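You operate a simulated robot arm through the tools that you are given. There is no shell and no other tool.

You are at the controls of a simulated robot arm. One attempt, no reset.

Task
Press green caps on all four corners of the panel on the turntable.
Fine: go round by the knob's marks, 1st to 4th, and leave it on 4th; the panel stays on the turntable.
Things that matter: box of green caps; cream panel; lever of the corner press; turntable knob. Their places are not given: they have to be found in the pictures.

The check looks at the end state, three seconds after you hand in, the way a careful person would. Anything else that was tipped, shoved, dropped, spilled or broken makes it a failure. A push-on lid holds only when it is set on centred and level and pressed home; a screw cap is set on level and turned clockwise until tight.

Robot
A 6-joint arm with a two-finger gripper, fixed in place. Base frame: the origin is at the foot of the arm, x ahead of it, y to its left, z up. Lengths are in mm, angles in degrees, forces in N, time in s.
Its first joint turns from -166.0 to 166.0 degrees. Payload 2.45 kg.
The TCP is the grasp point between the finger pads, 20 mm short of the fingertips. In the tool frame z runs along the fingers and y along their closing line. The gripper opens to 140 mm. The gripper's body begins 168 mm behind the TCP.
Orientation is that of the tool frame in the base frame, as a unit quaternion [w, x, y, z]. With the fingers straight down and closing along the base's y, the tool's x points along the base's -x, its y along +y and its z along -z.

Tools
- The arm moves only by the tool apply_moves. Its argument "commands" is a list of rows, each a list of 7 numbers: the shift along the tool's x, y, z in units of 250 mm (1.0 is 250 mm), then the turn, a rotation vector about the tool's x, y, z in units of 180 degrees (1.0 is 180 degrees), then the opening, from 0 (shut) to 1 (fully open). In form: [[dx, dy, dz, wx, wy, wz, claw], ...]. A call has 1 to 20 rows; each row is the pose to reach, as a shift and turn from the pose commanded when the call began, along the tool's axes at that moment. A call with a number of a shift or a turn outside -1 to 1 is refused whole. Rows are played at 5 a second. More than 50 mm and 8.6 degrees between two rows, or a gripper value outside its range, and nothing of the call is played. A pose out of reach is approached as far as the arm can. The call stops where the force on the tool passes 90 N (or 10 N more than at its start, if that is more) or the arm is blocked; 0.2 s more then pass. Each finger travels about 45 mm/s and halts on what it meets, pressing with about 42 N; the grip force reading is that of the motor and also rises with nothing between the fingers. The clock runs only during rows and for 0.2 s after the last one: add rows that repeat a pose to give the fingers time. It gives the time, the measured TCP pose, the force on the tool (base axes), the opening and the grip force at its end, in the units of the frame above (readings bear some noise), with the torque about the TCP (base axes, N m) and any sound that the robot's microphone picked up, and new pictures: "views" is both (left out), scene, wrist or none.
- Cameras (640 x 400 px; columns grow to the right, rows downward): "scene" is fixed at [220, 500.3, 1588.7]; the picture's right is [-0.46, -0.89, 0.00], its down [-0.47, 0.24, -0.85] and it looks along [0.75, -0.39, -0.53] (base axes); focal length 366 px, centre (320, 200). "wrist" rides on the gripper at [78, 11, -209] in the tool frame; the picture's right is [-0.14, 0.99, 0.00], its down [-0.92, -0.13, -0.37] and it looks along [-0.36, -0.05, 0.93] (tool axes); focal length 280 px, centre (320, 200).
- point_at(camera, pixels): there is no depth. For up to 12 entries [column, row, z] of the newest picture of that camera ("zoom" is the newest enlarged one), the place [x, y] in the base frame at which the ray of that pixel passes the height z, good to about 3 mm. The clock stands still meanwhile.
- enlarge(camera, box): a new picture of the part [left, top, right, bottom] of that camera's present view, enlarged. The clock stands still meanwhile.
- finish_job(): hands the job in; it is judged then, once.

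Leave the gripper open and the arm clear of the work at the hand-in unless told otherwise.

The tools are called as name(argument=value, ...) on one line, values as JSON. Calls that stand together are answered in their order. apply_moves: Moves the arm, as the interface text tells. Its arguments: {"type":"object","properties":{"commands":{"type":"array","items":{"type":"array","items":{"type":"number"}}},"views":{"type":"string","enum":["both","scene","wrist","none"]}},"required":["commands"]} The other tools are called the same way: point_at (camera, pixels) gives the place at which the rays of pixels pass given heights; enlarge (camera, box) takes an enlarged picture of a part of a camera's view; finish_job () hands the job in.

At the start:

```text
t: 0.0
eef_pos: [631.3, 150.0, 1325.2]
tcp_rot: [0.001, 0.001, 1.0, 0.001]
wrist_force: [1.0, 0.7, -0.3]
moment: [0.0, 0.02, 0.0]
opening: 139.9
grip_force: 0.1
```

scene: 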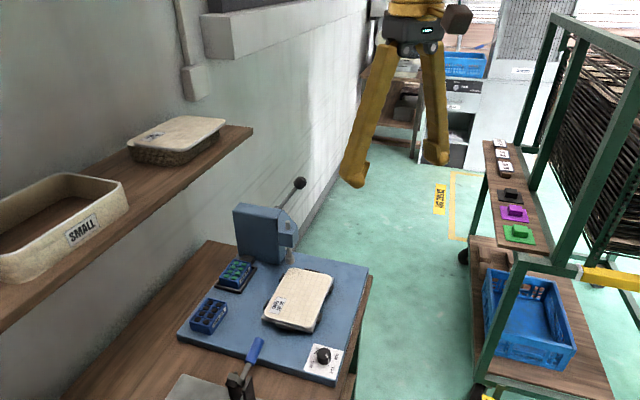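
wrist: 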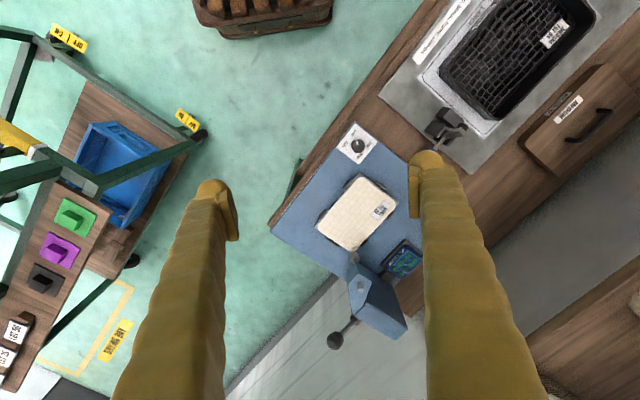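

I see a blue base plate with the corner press (lever up with a dark ball at about 299,183 in scene), a cream panel at about (298,300), the knob at about (323,355), and two small blue boxes at (236,274) and (208,315). I'll enlarge these before moving.

enlarge(camera="scene", box=[170, 230, 290, 345])

enlarge(camera="scene", box=[250, 250, 370, 390])

enlarge(camera="scene", box=[220, 170, 320, 270])

enlarge(camera="wrist", box=[270, 110, 430, 350])

```text
3.48 times, centred on (230, 288) of scene
```

zoom: 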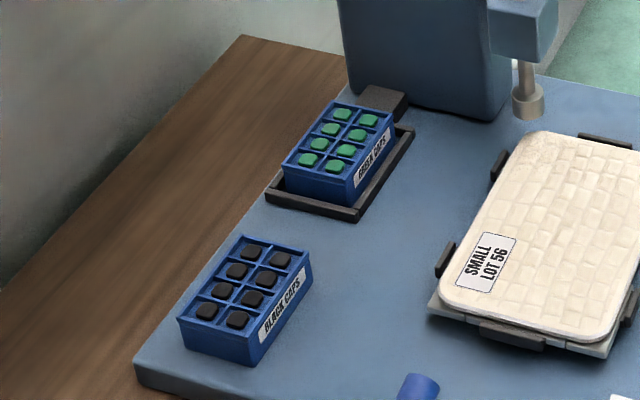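

```text
2.86 times, centred on (310, 320) of scene
```

zoom: 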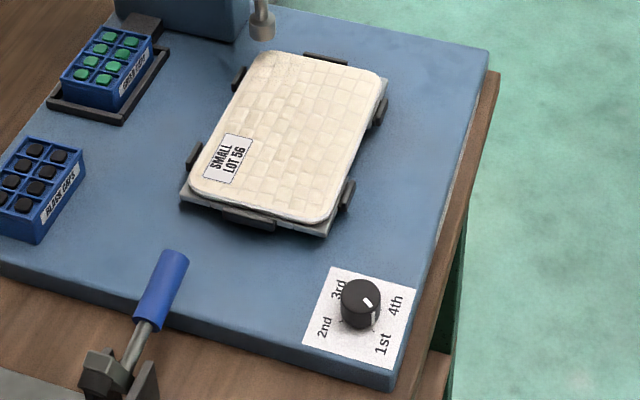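

```text
4.00 times, centred on (270, 220) of scene
```

zoom: 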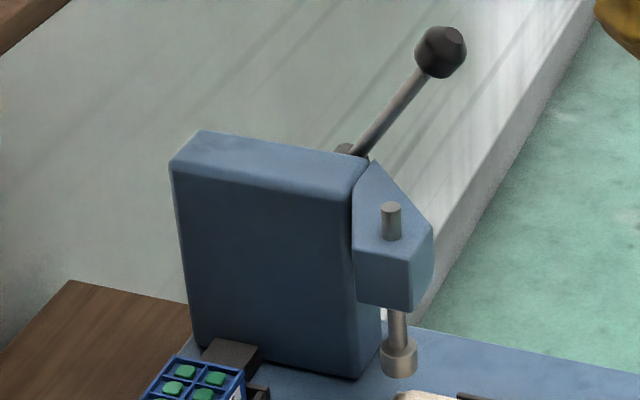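

```text
1.67 times, centred on (350, 230) of wrist
```

zoom: 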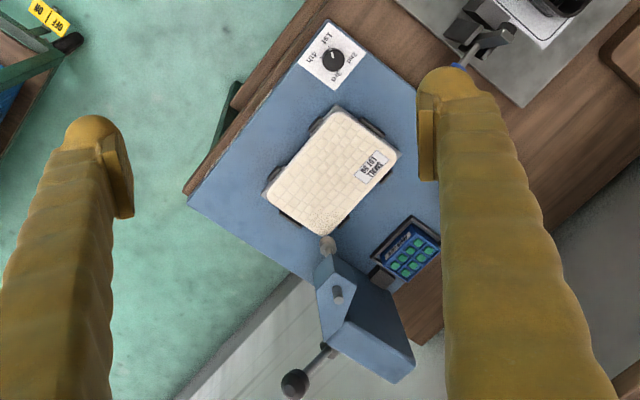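

The zooms show the green-cap box sitting in a dark tray beside the press, the black-cap box next to it, and the knob with marks 1st–4th. To get heights I'll cast rays from both cameras for the same features (knob top, press ball, panel corners) at several heights.

point_at(camera="scene", pixels=[[324, 351.5, 700], [324, 351.5, 800], [324, 351.5, 900], [324, 351.5, 1000], [299, 183, 900], [299, 183, 1000], [299, 183, 1100], [299, 183, 1200]])

point_at(camera="wrist", pixels=[[357.8, 146.2, 700], [357.8, 146.2, 800], [357.8, 146.2, 900], [357.8, 146.2, 1000], [335, 340, 900], [335, 340, 1000], [335, 340, 1100], [335, 340, 1200]])

enlarge(camera="wrist", box=[335, 120, 385, 165])

enlarge(camera="scene", box=[300, 335, 350, 385])

```text
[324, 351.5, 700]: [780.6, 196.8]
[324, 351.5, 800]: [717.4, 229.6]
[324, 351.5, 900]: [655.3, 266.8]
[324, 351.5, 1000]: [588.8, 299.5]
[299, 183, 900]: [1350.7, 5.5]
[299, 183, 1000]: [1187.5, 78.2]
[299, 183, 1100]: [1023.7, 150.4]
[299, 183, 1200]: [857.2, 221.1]
```

```text
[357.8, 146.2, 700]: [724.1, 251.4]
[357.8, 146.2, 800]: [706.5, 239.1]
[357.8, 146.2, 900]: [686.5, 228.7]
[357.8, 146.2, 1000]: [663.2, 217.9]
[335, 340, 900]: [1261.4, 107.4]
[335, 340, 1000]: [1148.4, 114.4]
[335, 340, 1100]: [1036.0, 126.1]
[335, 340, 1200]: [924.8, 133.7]
```

```text
8.89 times, centred on (360, 142) of wrist
```

zoom: 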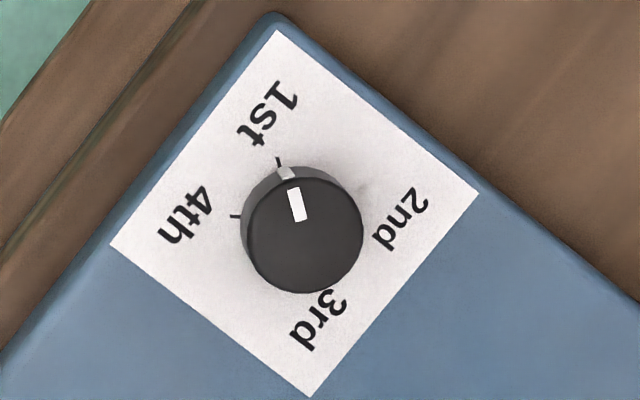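

```text
8.00 times, centred on (325, 360) of scene
```

zoom: 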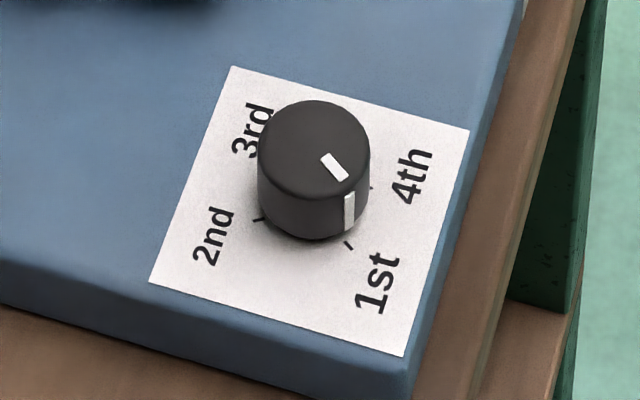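

Triangulation gives the knob top at roughly (703, 237, 820) and the lever ball near (1066, 126, 1073). The knob seems to point at 1st. Next I'll project the other features at heights around the plate.

point_at(camera="scene", pixels=[[236, 274, 800], [208, 315, 800], [298, 300, 800], [291, 257, 800], [291, 257, 850], [281, 304, 800], [368, 268, 780], [180, 332, 780], [335, 383, 780], [213, 240, 750]])

point_at(camera="wrist", pixels=[[403, 260, 800], [358, 210, 800], [354, 258, 800], [354, 258, 850], [382, 210, 800], [272, 230, 780]])

enlarge(camera="wrist", box=[320, 230, 420, 355])

```text
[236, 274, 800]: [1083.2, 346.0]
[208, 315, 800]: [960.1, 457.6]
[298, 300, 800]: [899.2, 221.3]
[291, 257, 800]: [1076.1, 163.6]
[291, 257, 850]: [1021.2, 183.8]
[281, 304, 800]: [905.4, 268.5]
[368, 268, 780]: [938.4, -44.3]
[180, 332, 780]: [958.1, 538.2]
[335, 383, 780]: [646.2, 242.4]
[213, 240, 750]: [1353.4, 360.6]
```

```text
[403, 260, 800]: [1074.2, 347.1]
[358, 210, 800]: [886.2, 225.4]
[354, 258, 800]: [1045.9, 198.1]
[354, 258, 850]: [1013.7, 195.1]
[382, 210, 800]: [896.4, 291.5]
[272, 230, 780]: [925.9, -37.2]
```

```text
3.20 times, centred on (370, 292) of wrist
```

zoom: 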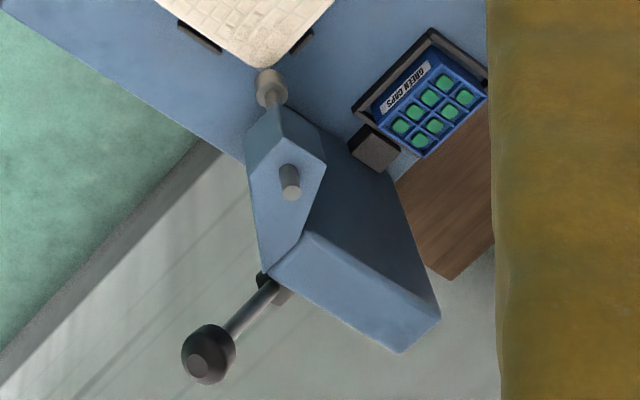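

The green-cap box sits near (1075, 347), beyond tool-down reach, in a tray coupled to the press. That suggests the press feeds caps from the tray by itself. I'll move the arm forward and down, still well above everything, for a closer look with the wrist camera.

apply_moves(commands=[[-0.113, 0.033, 0.117, 0, 0, 0, 1], [-0.227, 0.067, 0.233, 0, 0, 0, 1], [-0.34, 0.1, 0.35, 0, 0, 0, 1], [-0.453, 0.133, 0.467, 0, 0, 0, 1], [-0.567, 0.167, 0.583, 0, 0, 0, 1], [-0.68, 0.2, 0.7, 0, 0, 0, 1]])

```text
t: 1.4
eef_pos: [802.5, 200.2, 1150.8]
tcp_rot: [0.001, -0.001, 1.0, 0.0]
wrist_force: [-0.4, 0.0, 0.7]
moment: [0.04, -0.02, 0.0]
opening: 140.0
grip_force: 0.1
```

scene: 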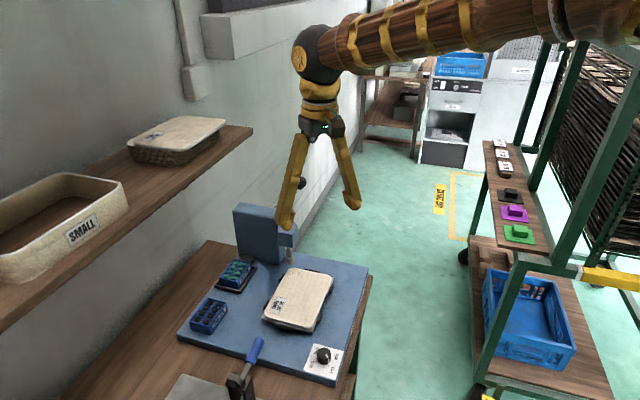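
wrist: 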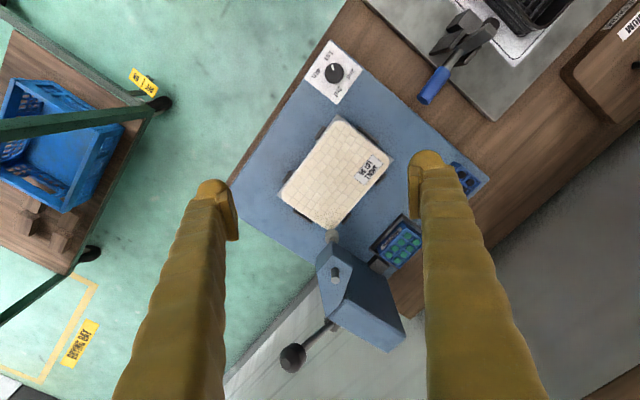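

enlarge(camera="wrist", box=[275, 215, 425, 375])

enlarge(camera="wrist", box=[300, 35, 370, 110])

enlarge(camera="wrist", box=[270, 110, 410, 250])

enlarge(camera="wrist", box=[355, 205, 430, 285])

```text
2.50 times, centred on (350, 295) of wrist
```

zoom: 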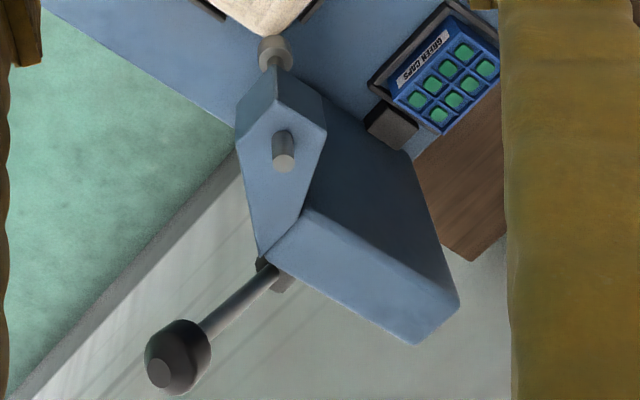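

```text
5.33 times, centred on (335, 72) of wrist
```

zoom: 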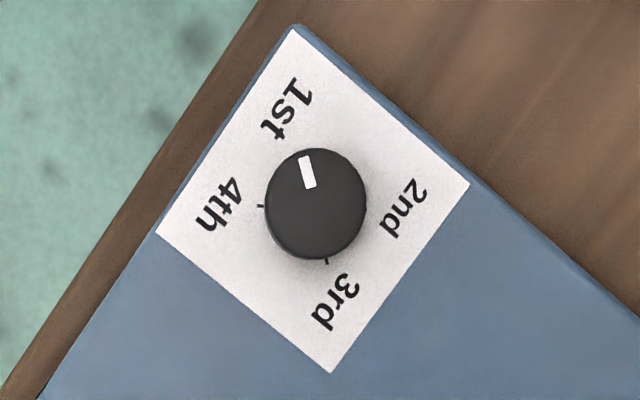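

```text
2.86 times, centred on (340, 180) of wrist
```

zoom: 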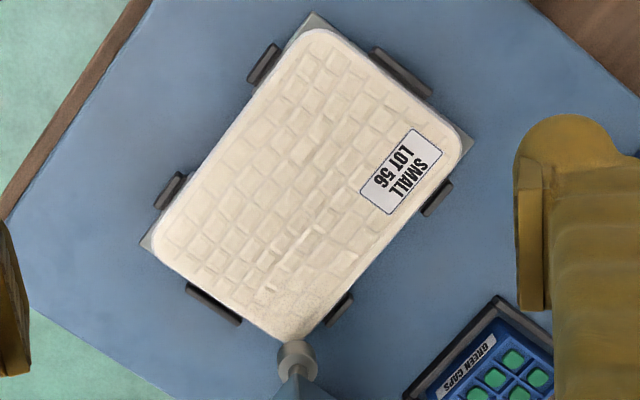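

```text
5.00 times, centred on (392, 245) of wrist
```

zoom: 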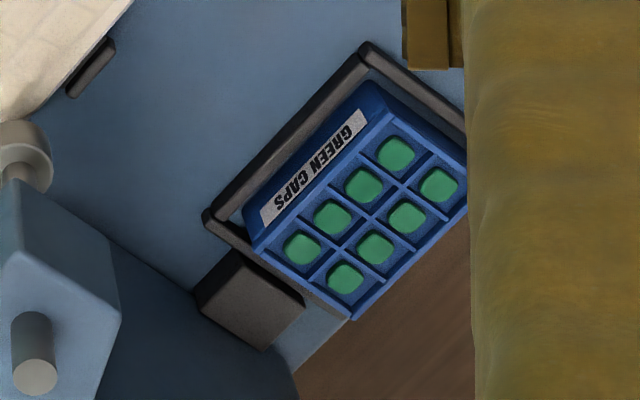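

The knob points at its 1st mark, and the marks run clockwise seen from above. The far panel corner is under the plunger. The lever ball is now at wrist pixel (293, 358). I'll triangulate the ball, hub, plunger tip and column corners with this second wrist view.

point_at(camera="wrist", pixels=[[293.2, 357.8, 1000], [293.2, 357.8, 1100], [332, 235.8, 800], [332, 235.8, 850], [335.2, 279, 950], [335.2, 279, 1000], [330, 323.8, 950], [330, 323.8, 1000], [389.2, 352.2, 1000], [342.8, 299, 1000], [334.25, 72.6, 800], [334.25, 72.6, 830]])

point_at(camera="scene", pixels=[[302, 183, 1050], [302, 183, 1100], [287.75, 221.75, 950], [287.75, 221.75, 1000], [276.25, 207, 950], [276.25, 207, 1000], [276.25, 207, 1050], [289.5, 262, 800], [289.5, 262, 850], [234.5, 210, 1000], [250, 203, 1000], [281, 209, 1000]])

enlarge(camera="scene", box=[225, 165, 325, 275])

```text
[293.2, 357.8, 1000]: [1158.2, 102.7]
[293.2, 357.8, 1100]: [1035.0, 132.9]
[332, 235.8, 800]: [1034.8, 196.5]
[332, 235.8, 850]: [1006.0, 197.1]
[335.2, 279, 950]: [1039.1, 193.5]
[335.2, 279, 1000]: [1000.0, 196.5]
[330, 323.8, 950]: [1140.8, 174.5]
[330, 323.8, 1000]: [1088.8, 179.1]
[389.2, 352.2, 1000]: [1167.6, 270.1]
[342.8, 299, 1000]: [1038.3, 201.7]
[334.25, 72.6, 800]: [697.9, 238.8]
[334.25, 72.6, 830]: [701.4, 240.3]
```

```text
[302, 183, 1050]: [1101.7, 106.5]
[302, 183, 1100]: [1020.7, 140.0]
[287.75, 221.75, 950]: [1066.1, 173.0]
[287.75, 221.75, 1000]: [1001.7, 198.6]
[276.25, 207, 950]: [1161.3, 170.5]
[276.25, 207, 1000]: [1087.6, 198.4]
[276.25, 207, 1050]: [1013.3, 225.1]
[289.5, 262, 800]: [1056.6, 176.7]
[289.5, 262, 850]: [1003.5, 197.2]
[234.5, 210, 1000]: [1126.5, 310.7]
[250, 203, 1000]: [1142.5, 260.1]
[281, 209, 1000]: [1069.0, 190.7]
```

```text
3.64 times, centred on (275, 220) of scene
```

zoom: 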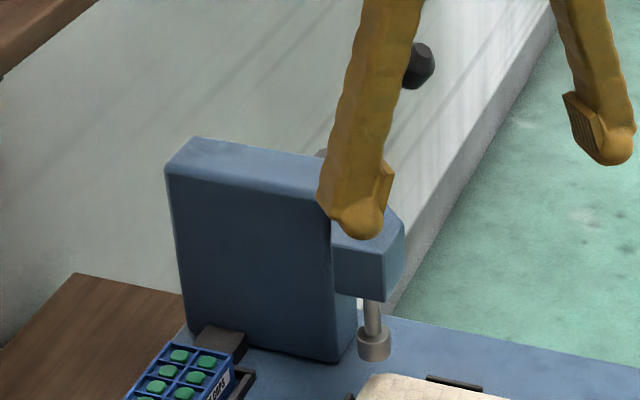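

Plunger tip triangulates to about (1004, 197, 850), the head pin top to (1000, 197, 1000), and the ball to about (1064, 125, 1075). To find the lever's swing plane I need the column's top corners and the hub. I'll cast those rays at two heights.

point_at(camera="wrist", pixels=[[342.8, 299, 1000], [342.8, 299, 1030], [329.2, 317, 1000], [329.2, 317, 1030], [389.2, 352.2, 1000], [389.2, 352.2, 1030], [405.2, 335, 1000], [405.2, 335, 1030], [336, 328, 950], [336, 328, 1000]])

point_at(camera="scene", pixels=[[278, 216.5, 1000], [278, 216.5, 1030], [281.25, 208.2, 1000], [281.25, 208.2, 1030], [240, 202.5, 1000], [240, 202.5, 1030], [233, 211.2, 1000], [233, 211.2, 1030]])

```text
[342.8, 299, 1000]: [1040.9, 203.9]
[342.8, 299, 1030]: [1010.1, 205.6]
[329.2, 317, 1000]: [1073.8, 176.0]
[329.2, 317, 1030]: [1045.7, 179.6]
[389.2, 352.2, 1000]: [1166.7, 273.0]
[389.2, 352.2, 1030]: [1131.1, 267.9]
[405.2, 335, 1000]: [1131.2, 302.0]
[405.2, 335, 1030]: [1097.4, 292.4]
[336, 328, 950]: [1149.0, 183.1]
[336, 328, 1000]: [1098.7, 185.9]
```

```text
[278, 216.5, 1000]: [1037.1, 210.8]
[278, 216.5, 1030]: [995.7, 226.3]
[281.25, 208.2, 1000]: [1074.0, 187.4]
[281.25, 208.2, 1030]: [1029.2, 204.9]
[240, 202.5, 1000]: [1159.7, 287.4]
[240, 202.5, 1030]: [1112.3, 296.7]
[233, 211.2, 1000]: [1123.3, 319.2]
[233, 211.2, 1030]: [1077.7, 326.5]
```

The column top sits at z≈995, and its long side runs along u≈(0.70, 0.71). The lever hub is on the column's far (+x/−y) side near (1118, 180, 975). The lever points toward −u and up at about 52°, so pulling it means moving the ball toward (−x, −y) and down. I'll close the fingers, raise 50 mm and yaw −45° about tool z to face the lever from its pull side.

apply_moves(commands=[[0, 0, -0.033, 0, 0, -0.0417, 0.85], [0, 0, -0.067, 0, 0, -0.0833, 0.65], [0, 0, -0.1, 0, 0, -0.125, 0.45], [0, 0, -0.133, 0, 0, -0.1667, 0.25], [0, 0, -0.167, 0, 0, -0.2083, 0.1], [0, 0, -0.2, 0, 0, -0.25, 0], [0, 0, -0.2, 0, 0, -0.25, 0], [0, 0, -0.2, 0, 0, -0.25, 0], [0, 0, -0.2, 0, 0, -0.25, 0]])

```text
t: 3.4
eef_pos: [801.9, 200.8, 1199.7]
tcp_rot: [0.0, -0.384, 0.923, 0.001]
wrist_force: [-0.1, -0.3, -0.5]
moment: [0.03, -0.01, 0.01]
opening: 0.0
grip_force: 24.1
```

scene: 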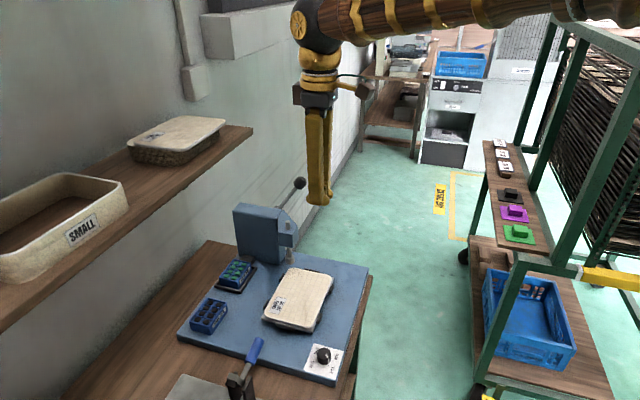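
wrist: 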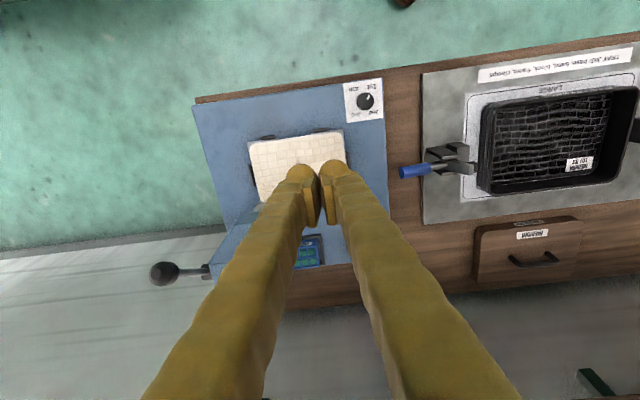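

The ball is at wrist (164, 273) and the lever root near (210, 270). I'll refine the ball and hub positions using this new angle together with the scene view.

enlarge(camera="wrist", box=[130, 220, 270, 310])

enlarge(camera="scene", box=[230, 170, 320, 270])

point_at(camera="wrist", pixels=[[164, 273, 1040], [164, 273, 1060], [164, 273, 1080], [164, 273, 1100], [208, 270, 950], [208, 270, 975], [208, 270, 1000]])

point_at(camera="scene", pixels=[[299.5, 183, 1040], [299.5, 183, 1060], [299.5, 183, 1080], [299.5, 183, 1100]])

```text
4.44 times, centred on (200, 265) of wrist
```

zoom: 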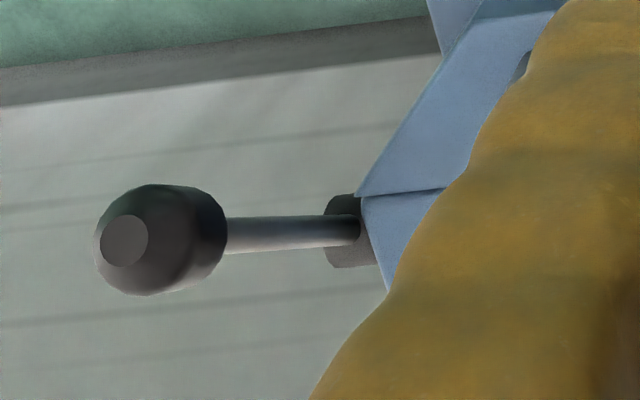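

```text
4.00 times, centred on (275, 220) of scene
```

zoom: 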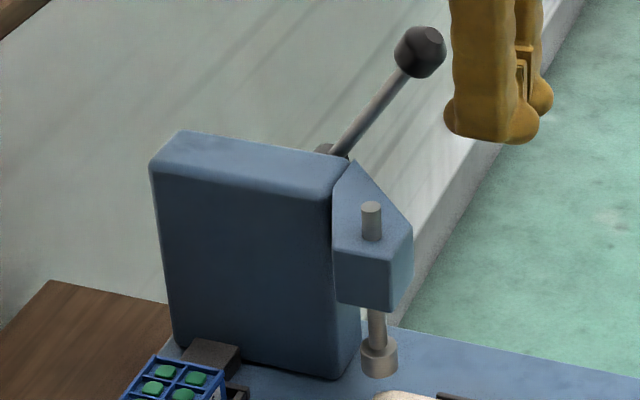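

```text
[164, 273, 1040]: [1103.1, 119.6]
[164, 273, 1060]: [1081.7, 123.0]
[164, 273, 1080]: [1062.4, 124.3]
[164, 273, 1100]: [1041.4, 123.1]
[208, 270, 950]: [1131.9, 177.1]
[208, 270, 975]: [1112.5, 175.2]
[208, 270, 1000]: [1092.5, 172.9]
```

```text
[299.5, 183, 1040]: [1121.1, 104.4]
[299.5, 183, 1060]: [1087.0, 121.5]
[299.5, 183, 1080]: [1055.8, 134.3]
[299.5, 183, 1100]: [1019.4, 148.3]
```

Refined: ball at about (1072, 125, 1068), hub near (1115, 178, 975), lever about 115 mm long at ~54°. I'll tilt the tool 50° and bring the closed fingers above and behind the ball with a gap, staying well over the press head.

apply_moves(commands=[[-0.086, -0.122, 0.029, 0, -0.0347, 0, 0], [-0.1725, -0.2445, 0.058, 0, -0.0695, 0, 0], [-0.259, -0.367, 0.087, 0, -0.104, 0, 0], [-0.345, -0.489, 0.116, 0, -0.139, 0, 0], [-0.431, -0.611, 0.145, 0, -0.174, 0, 0], [-0.5175, -0.7335, 0.174, 0, -0.2085, 0, 0], [-0.604, -0.856, 0.203, 0, -0.243, 0, 0], [-0.69, -0.978, 0.232, 0, -0.278, 0, 0], [-0.69, -0.978, 0.232, 0, -0.278, 0, 0]])

```text
t: 5.4
eef_pos: [1097.6, 148.3, 1143.2]
tcp_rot: [0.391, -0.347, 0.837, 0.161]
wrist_force: [-0.1, 0.3, -0.6]
moment: [0.0, 0.0, 0.01]
opening: 0.2
grip_force: 29.4
```

scene: 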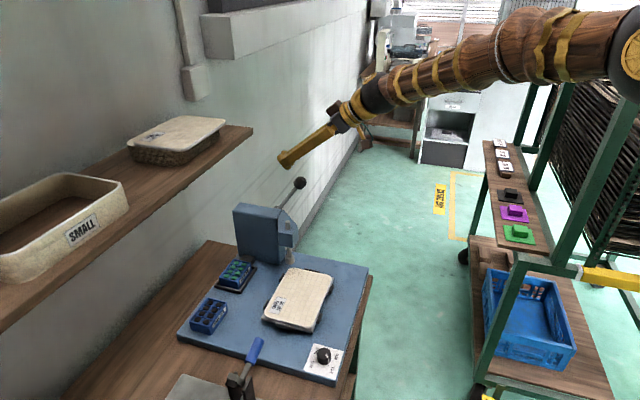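
wrist: 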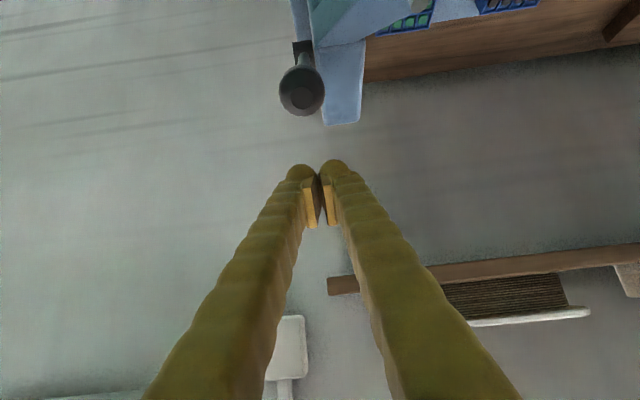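

Pose reached as planned. In tool terms the ball (wrist pixel 302, 90) is about 80 mm along +x and 22 mm ahead of the TCP. I'll advance 27 mm along tool z so the fingers overhang the ball, then lower toward it along tool +x until light contact.

apply_moves(commands=[[0, 0, 0.054, 0, 0, 0, 0], [0, 0, 0.108, 0, 0, 0, 0], [0.05, 0, 0.108, 0, 0, 0, 0], [0.1, 0, 0.108, 0, 0, 0, 0], [0.13, 0, 0.108, 0, 0, 0, 0], [0.15, 0, 0.108, 0, 0, 0, 0], [0.165, 0, 0.108, 0, 0, 0, 0], [0.18, 0, 0.108, 0, 0, 0, 0]])

```text
t: 7.2
eef_pos: [1091.8, 143.5, 1090.9]
tcp_rot: [0.392, -0.347, 0.836, 0.162]
wrist_force: [-0.1, 0.3, 1.1]
moment: [-0.05, 0.05, -0.01]
opening: 0.2
grip_force: 29.1
```

scene: 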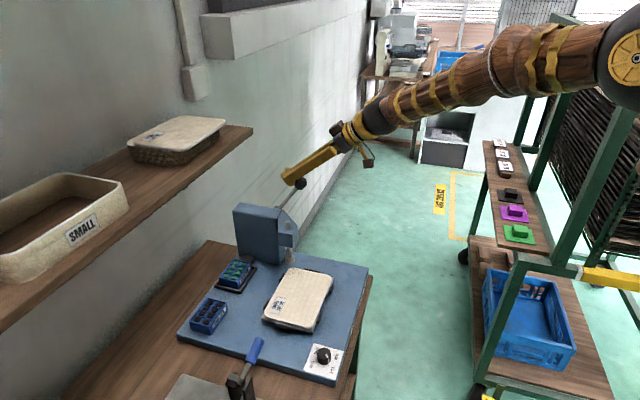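
wrist: 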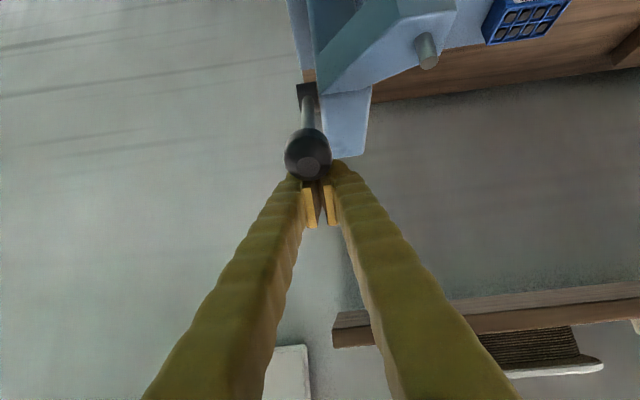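

Fingers rest just on the ball (force ≈1 N). I'll pull the lever partway along its arc to about 35°, increasing the tilt as I go, and watch force and pictures.

apply_moves(commands=[[0.033, 0, -0.013, 0, -0.011, 0, 0], [0.065, 0, -0.025, 0, -0.022, 0, 0], [0.105, 0, -0.03, 0, -0.033, 0, 0], [0.144, 0, -0.035, 0, -0.0444, 0, 0]])

```text
t: 8.2
eef_pos: [1069.7, 121.3, 1066.7]
tcp_rot: [0.449, -0.336, 0.807, 0.186]
wrist_force: [0.6, 0.3, 0.4]
moment: [-0.01, 0.07, 0.0]
opening: 0.0
grip_force: 29.0
```

scene: 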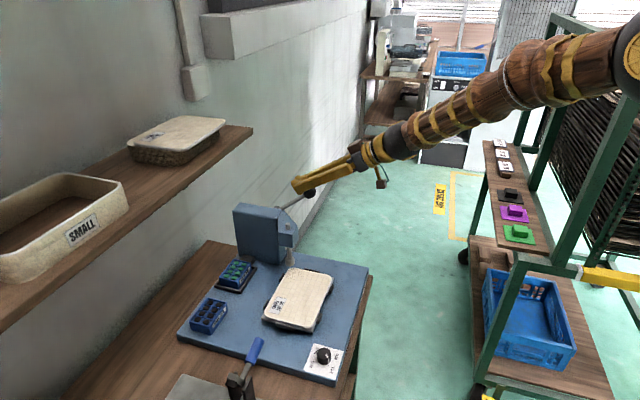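
wrist: 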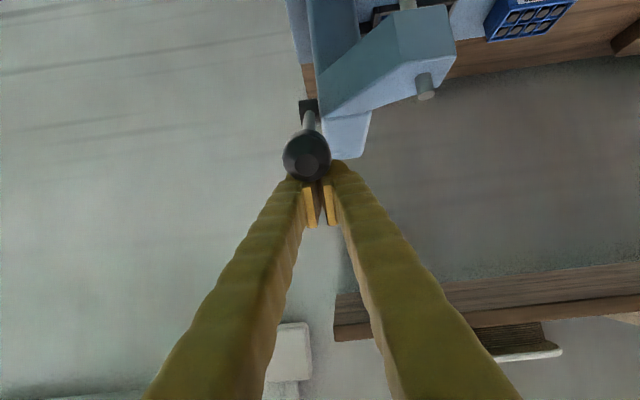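

The lever follows easily with under 1 N; the ball is now at scene (310, 192). I'll continue along the arc to about 5°, in small rows.

apply_moves(commands=[[0.04, 0, -0.004, 0, -0.011, 0, 0], [0.079, 0, -0.007, 0, -0.022, 0, 0], [0.118, 0, -0.004, 0, -0.033, 0, 0], [0.157, 0, -0.001, 0, -0.044, 0, 0], [0.195, 0, 0.009, 0, -0.056, 0, 0], [0.232, 0, 0.019, 0, -0.067, 0, 0]])

```text
t: 9.6
eef_pos: [1050.7, 104.3, 1016.0]
tcp_rot: [0.532, -0.312, 0.756, 0.219]
wrist_force: [1.3, 0.2, 2.5]
moment: [-0.02, 0.02, 0.04]
opening: 0.1
grip_force: 29.2
```

scene: 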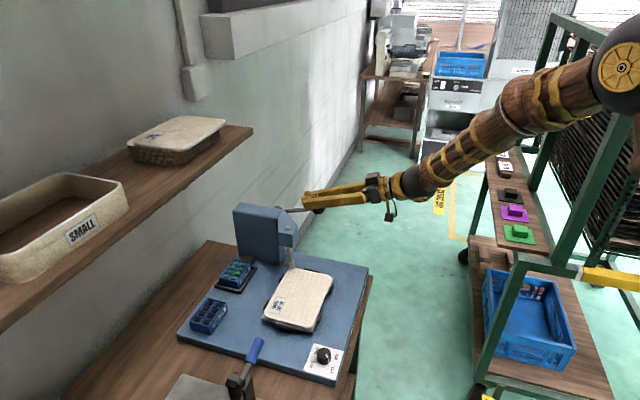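
wrist: 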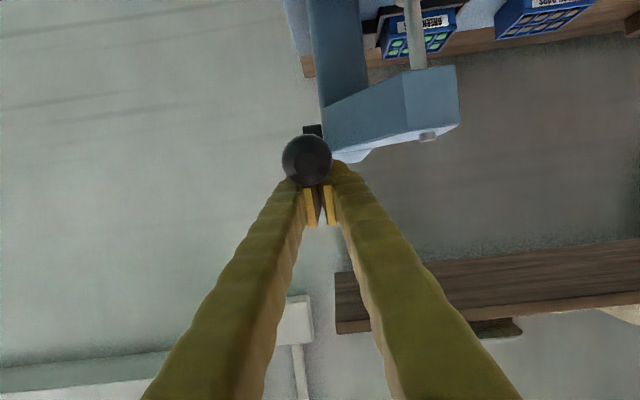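

The plunger pin has sunk to near the head top, so the plunger is coming down. I'll zoom in the scene to see the gap between plunger and panel corner.

enlarge(camera="scene", box=[230, 190, 340, 310])

enlarge(camera="wrist", box=[280, 0, 640, 200])

```text
3.33 times, centred on (285, 250) of scene
```

zoom: 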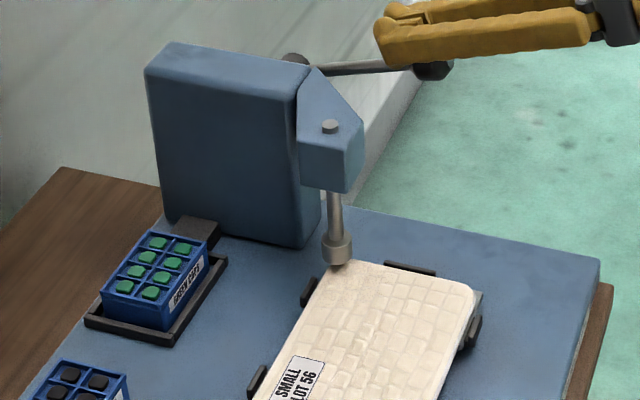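

```text
1.78 times, centred on (460, 100) of wrist
```

zoom: 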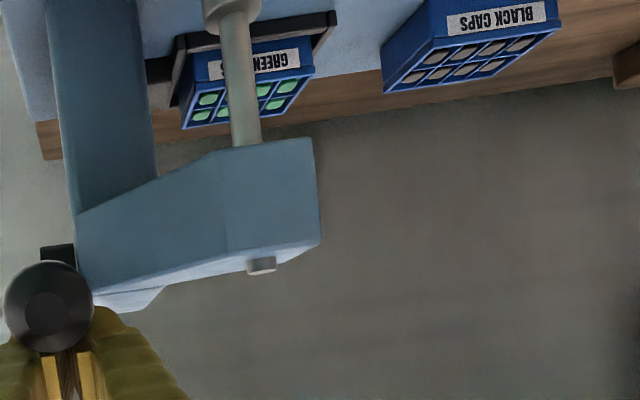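

The plunger is just above the panel corner and the green box is docked with 8 caps. I'll continue pulling down in small rows; the call will stop by itself if the force rises.

apply_moves(commands=[[0.02, 0, 0.006, 0, -0.003, 0, 0], [0.04, 0, 0.012, 0, -0.006, 0, 0], [0.06, 0, 0.018, 0, -0.009, 0, 0], [0.08, 0, 0.025, 0, -0.012, 0, 0]])

```text
t: 10.6
eef_pos: [1049.4, 103.5, 995.9]
tcp_rot: [0.545, -0.31, 0.746, 0.225]
wrist_force: [0.5, 0.9, 3.2]
moment: [-0.04, 0.01, 0.04]
opening: 0.0
grip_force: 29.3
```

scene: 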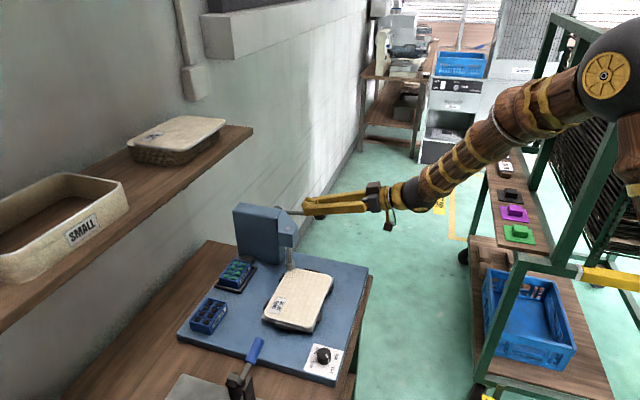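
wrist: 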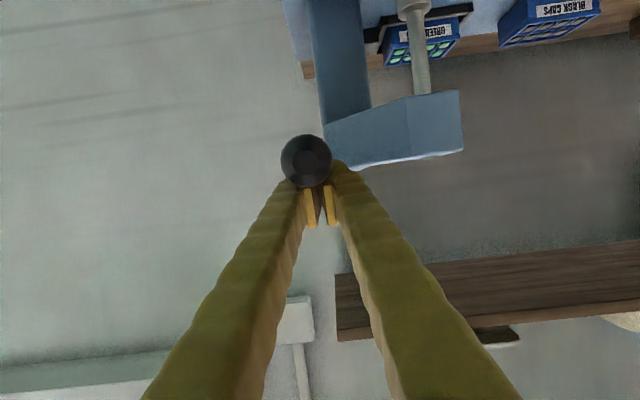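

Force is still only ~3 N and the plunger moves on. Continuing in small rows.

apply_moves(commands=[[0.016, 0, 0.008, 0, -0.003, 0, 0], [0.033, 0, 0.015, 0, -0.006, 0, 0], [0.05, 0, 0.023, 0, -0.009, 0, 0], [0.066, 0, 0.031, 0, -0.011, 0, 0]])

enlarge(camera="scene", box=[230, 190, 340, 310])

```text
t: 11.6
eef_pos: [1051.2, 105.4, 978.3]
tcp_rot: [0.558, -0.305, 0.736, 0.231]
wrist_force: [1.7, -3.5, 4.4]
moment: [-0.07, -0.07, -0.05]
opening: 0.0
grip_force: 29.5
```

scene: 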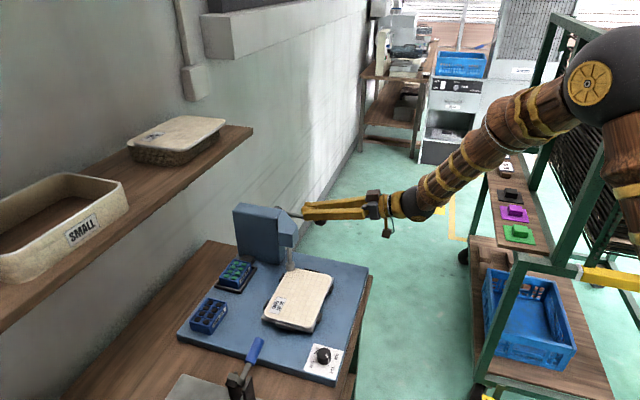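
wrist: 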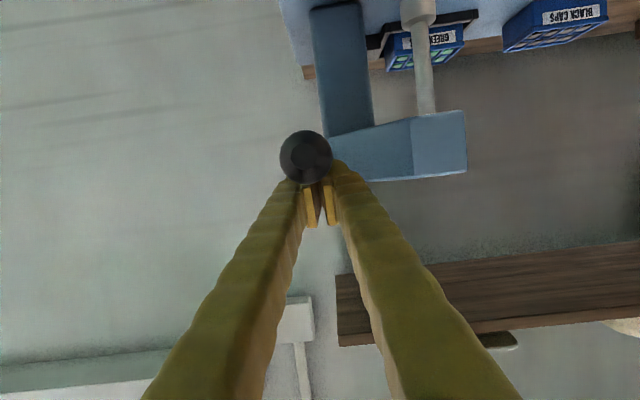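

```text
3.33 times, centred on (285, 250) of scene
```

zoom: 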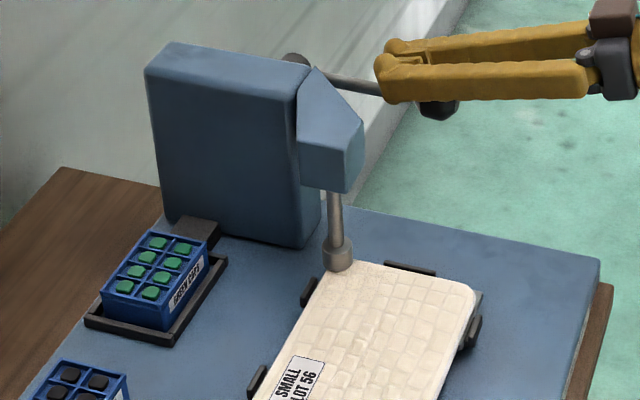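

Force is rising slightly (~5 N, with a sideways part of −3.5 N in y). Before going on I'll zoom in on the fingertips, ball and head to check that nothing touches.

enlarge(camera="wrist", box=[250, 80, 490, 230])

enlarge(camera="scene", box=[265, 190, 345, 240])

enlarge(camera="scene", box=[265, 240, 315, 285])

```text
2.67 times, centred on (370, 155) of wrist
```

zoom: 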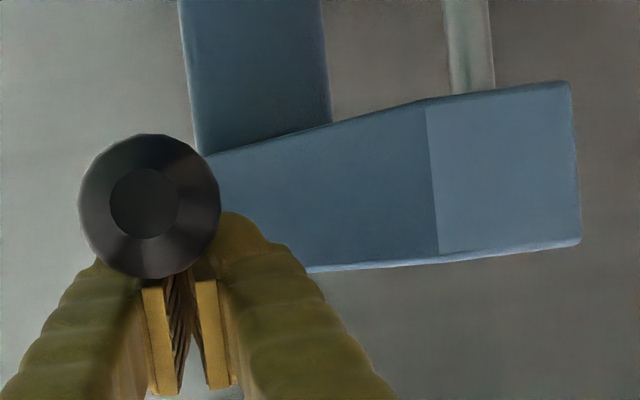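

```text
8.00 times, centred on (305, 215) of scene
```

zoom: 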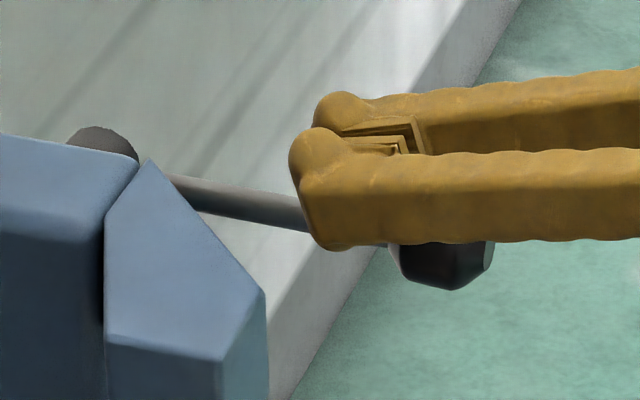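

```text
8.89 times, centred on (290, 262) of scene
```

zoom: 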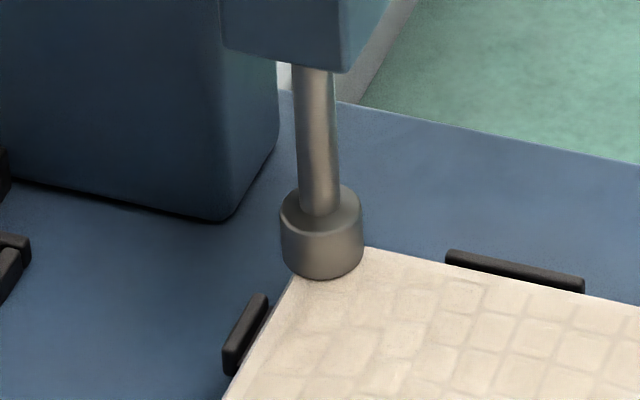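

Fingers are clear of the head; the plunger nose is just about at the panel corner. I'll press on in small rows.

apply_moves(commands=[[0.016, 0, 0.01, 0, -0.003, 0, 0], [0.032, 0, 0.021, 0, -0.006, 0, 0], [0.048, 0, 0.031, 0, -0.008, 0, 0], [0.064, 0, 0.042, 0, -0.011, 0, 0]])

enlarge(camera="scene", box=[265, 240, 315, 285])

```text
t: 12.6
eef_pos: [1058.5, 105.9, 966.5]
tcp_rot: [0.574, -0.3, 0.725, 0.234]
wrist_force: [5.2, -30.4, 75.4]
moment: [-0.3, -1.03, 0.36]
opening: 0.0
grip_force: 30.2
```

scene: 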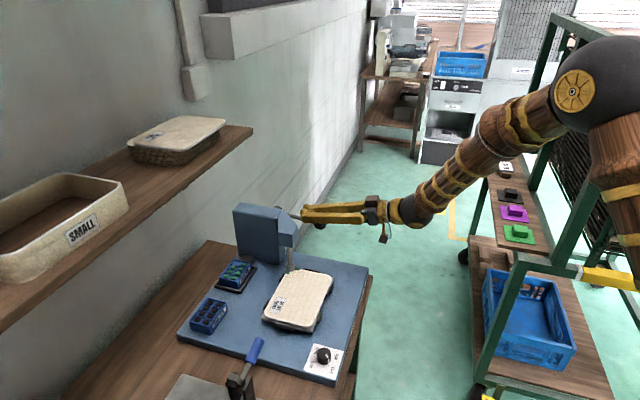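
wrist: 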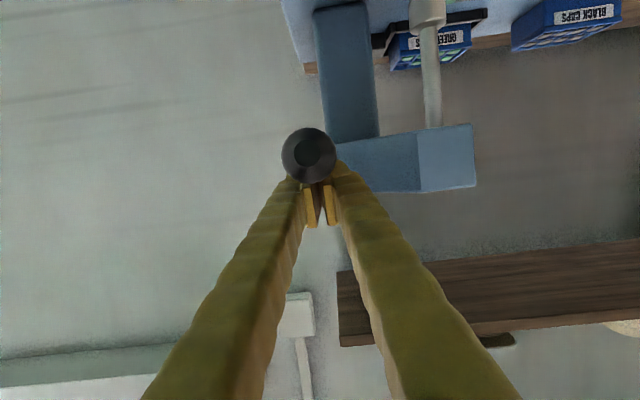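

```text
8.89 times, centred on (290, 262) of scene
```

zoom: 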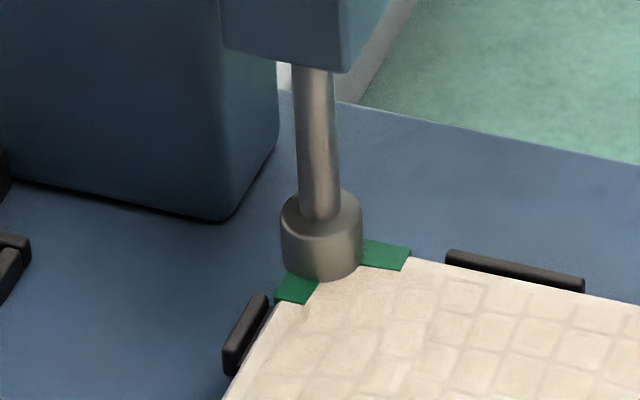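

A green cap has appeared on the corner under the plunger, and the tool force rose to about 81 N. I'll push a touch further (the force stop will catch it) to be sure the stroke is fully home.

apply_moves(commands=[[0.008, 0, 0.002, 0, 0, 0, 0], [0.016, 0, 0.004, 0, 0, 0, 0], [0.016, 0, 0.004, 0, 0, 0, 0]])

enlarge(camera="scene", box=[225, 195, 345, 295])

```text
t: 12.9
eef_pos: [1059.8, 106.8, 968.1]
tcp_rot: [0.577, -0.3, 0.723, 0.235]
wrist_force: [-1.8, -5.1, 28.1]
moment: [0.14, -0.3, 0.07]
opening: 6.0
grip_force: 29.3
stopped in row 1: the force on the tool passed its limit at 94 N (the readings are from after the stop); the commanded pose is now the measured one
```

scene: 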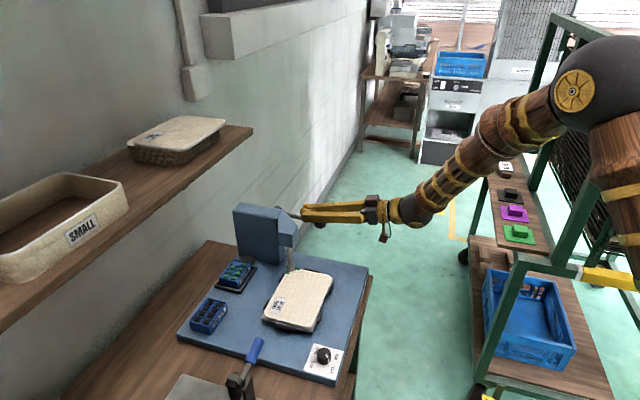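
wrist: 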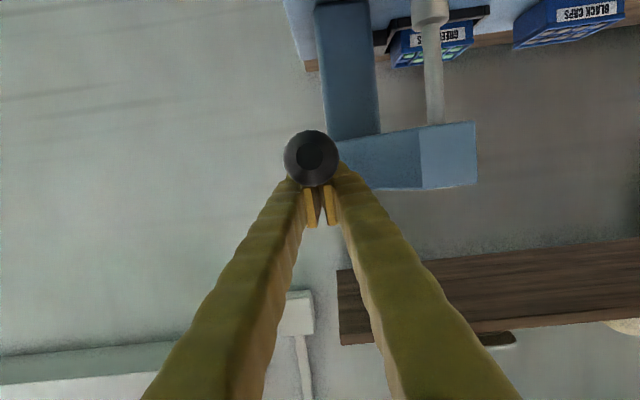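

```text
4.00 times, centred on (285, 245) of scene
```

zoom: 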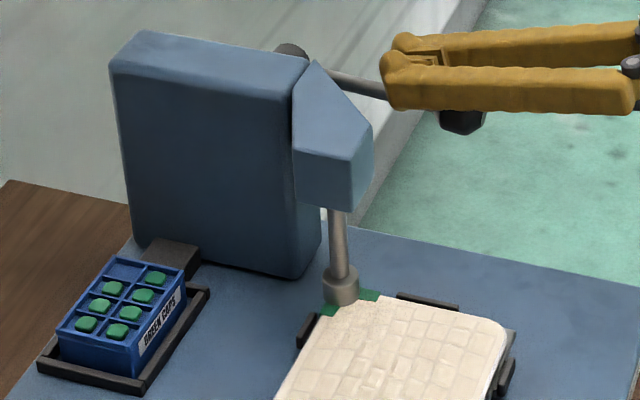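

The green box now holds 7 caps and one is on the corner, so each lever stroke feeds and presses one cap. Now I'll back off up the arc to see whether the lever springs back by itself.

apply_moves(commands=[[-0.04, 0, -0.01, 0, 0.005, 0, 0], [-0.08, 0, -0.025, 0, 0.012, 0, 0], [-0.12, 0, -0.04, 0, 0.02, 0, 0], [-0.17, 0, -0.06, 0, 0.03, 0, 0], [-0.216, 0, -0.08, 0, 0.039, 0, 0]])

enlarge(camera="scene", box=[225, 175, 345, 295])

```text
t: 14.1
eef_pos: [1052.8, 100.8, 1022.3]
tcp_rot: [0.528, -0.314, 0.759, 0.216]
wrist_force: [1.9, 0.6, 2.2]
moment: [-0.02, 0.05, 0.06]
opening: 0.2
grip_force: 29.2
```

scene: 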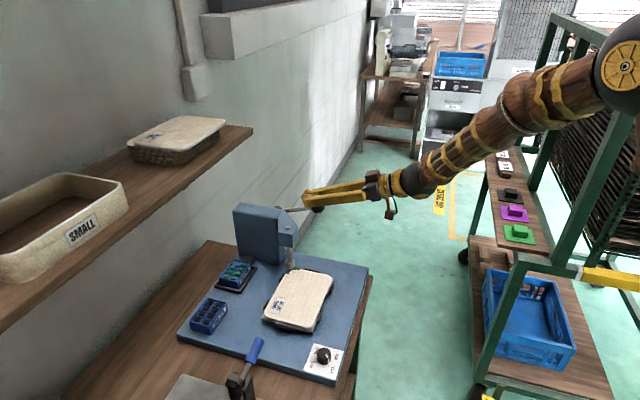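
wrist: 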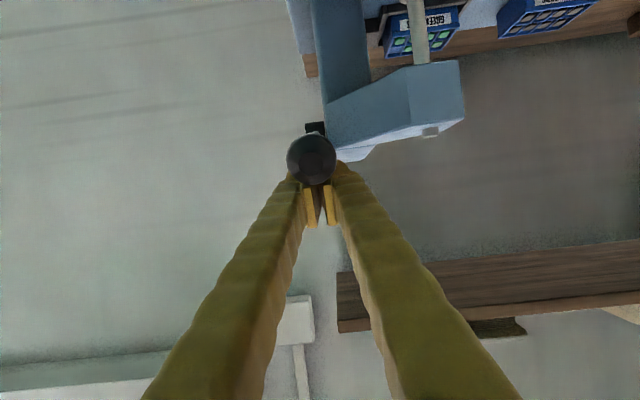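

```text
3.33 times, centred on (285, 235) of scene
```

zoom: 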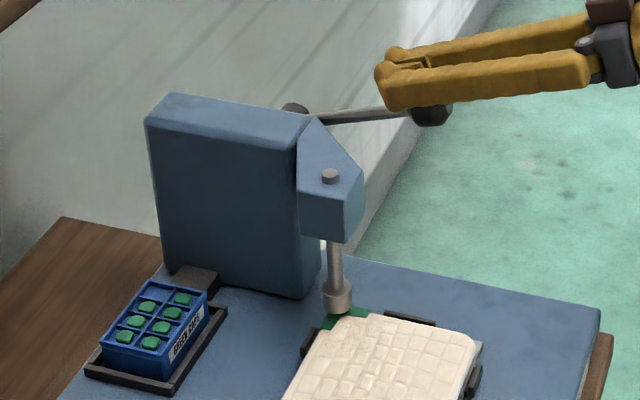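

The lever follows my fingers back up (spring return), and the cap stays on the corner. I'll let it up along the arc to its rest, then lift off and withdraw.

apply_moves(commands=[[-0.06, 0, 0.007, 0, 0.02, 0, 0], [-0.138, 0, 0.016, 0, 0.042, 0, 0], [-0.214, 0, 0.039, 0, 0.064, 0, 0], [-0.285, 0, 0.076, 0, 0.087, 0, 0], [-0.344, 0, 0.12, 0, 0.109, 0, 0], [-0.4, 0, 0.14, 0, 0.109, 0, 0], [-0.457, 0, 0.16, 0, 0.109, 0, 0], [-0.497, 0, 0.047, 0, 0.109, 0, 0], [-0.537, 0, -0.066, 0, 0.109, 0, 0]])

enlarge(camera="scene", box=[225, 165, 345, 335])

```text
t: 16.1
eef_pos: [1074.2, 124.7, 1153.2]
tcp_rot: [0.392, -0.348, 0.837, 0.16]
wrist_force: [0.2, -0.9, 0.4]
moment: [0.03, -0.02, 0.0]
opening: 0.0
grip_force: 29.9
```

scene: 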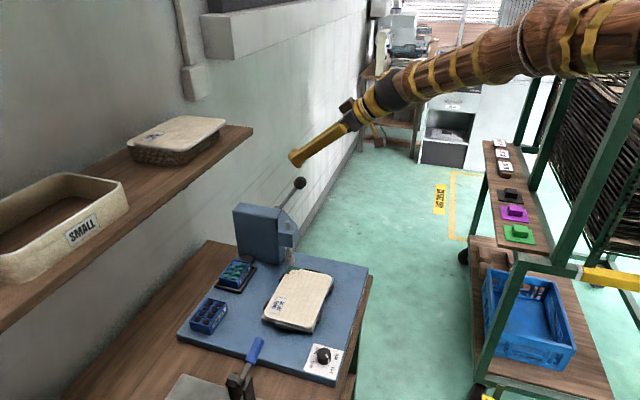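
wrist: 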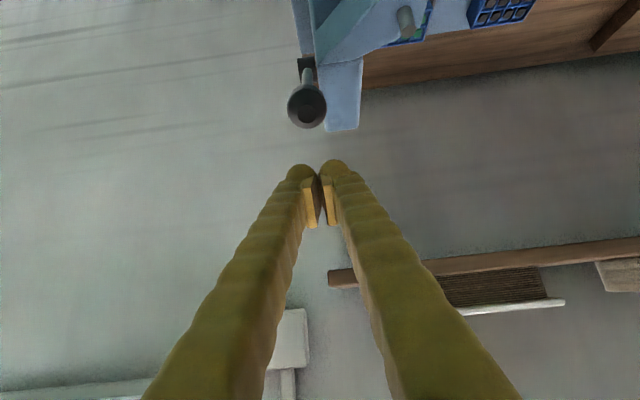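

```text
2.35 times, centred on (285, 250) of scene
```

zoom: 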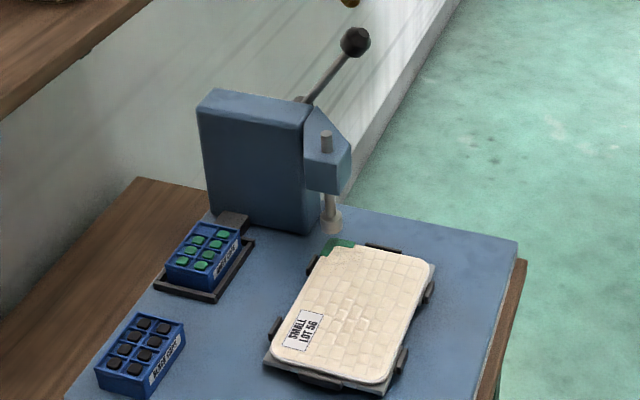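

The lever is back up at rest, the plunger is raised, the cap is on the corner. Now to the knob: first half of the move back, bringing the tool back to vertical while passing high over the press.

apply_moves(commands=[[0.0, 0.086, -0.03, 0, 0.0347, 0, 0], [0.05, 0.172, -0.05, 0, 0.0695, 0, 0], [0.12, 0.258, -0.06, 0, 0.104, 0, 0], [0.2, 0.344, -0.07, 0, 0.139, 0, 0], [0.27, 0.43, -0.075, 0, 0.174, 0, 0], [0.34, 0.517, -0.08, 0, 0.2085, 0, 0], [0.41, 0.603, -0.085, 0, 0.243, 0, 0], [0.47, 0.689, -0.088, 0, 0.278, 0, 0], [0.47, 0.689, -0.088, 0, 0.278, 0, 0]], views="none")

```text
t: 18.1
eef_pos: [887.2, 181.2, 1076.1]
tcp_rot: [0.0, -0.382, 0.924, -0.003]
wrist_force: [0.2, -0.5, -0.1]
moment: [0.01, -0.04, -0.01]
opening: 0.0
grip_force: 29.5
```

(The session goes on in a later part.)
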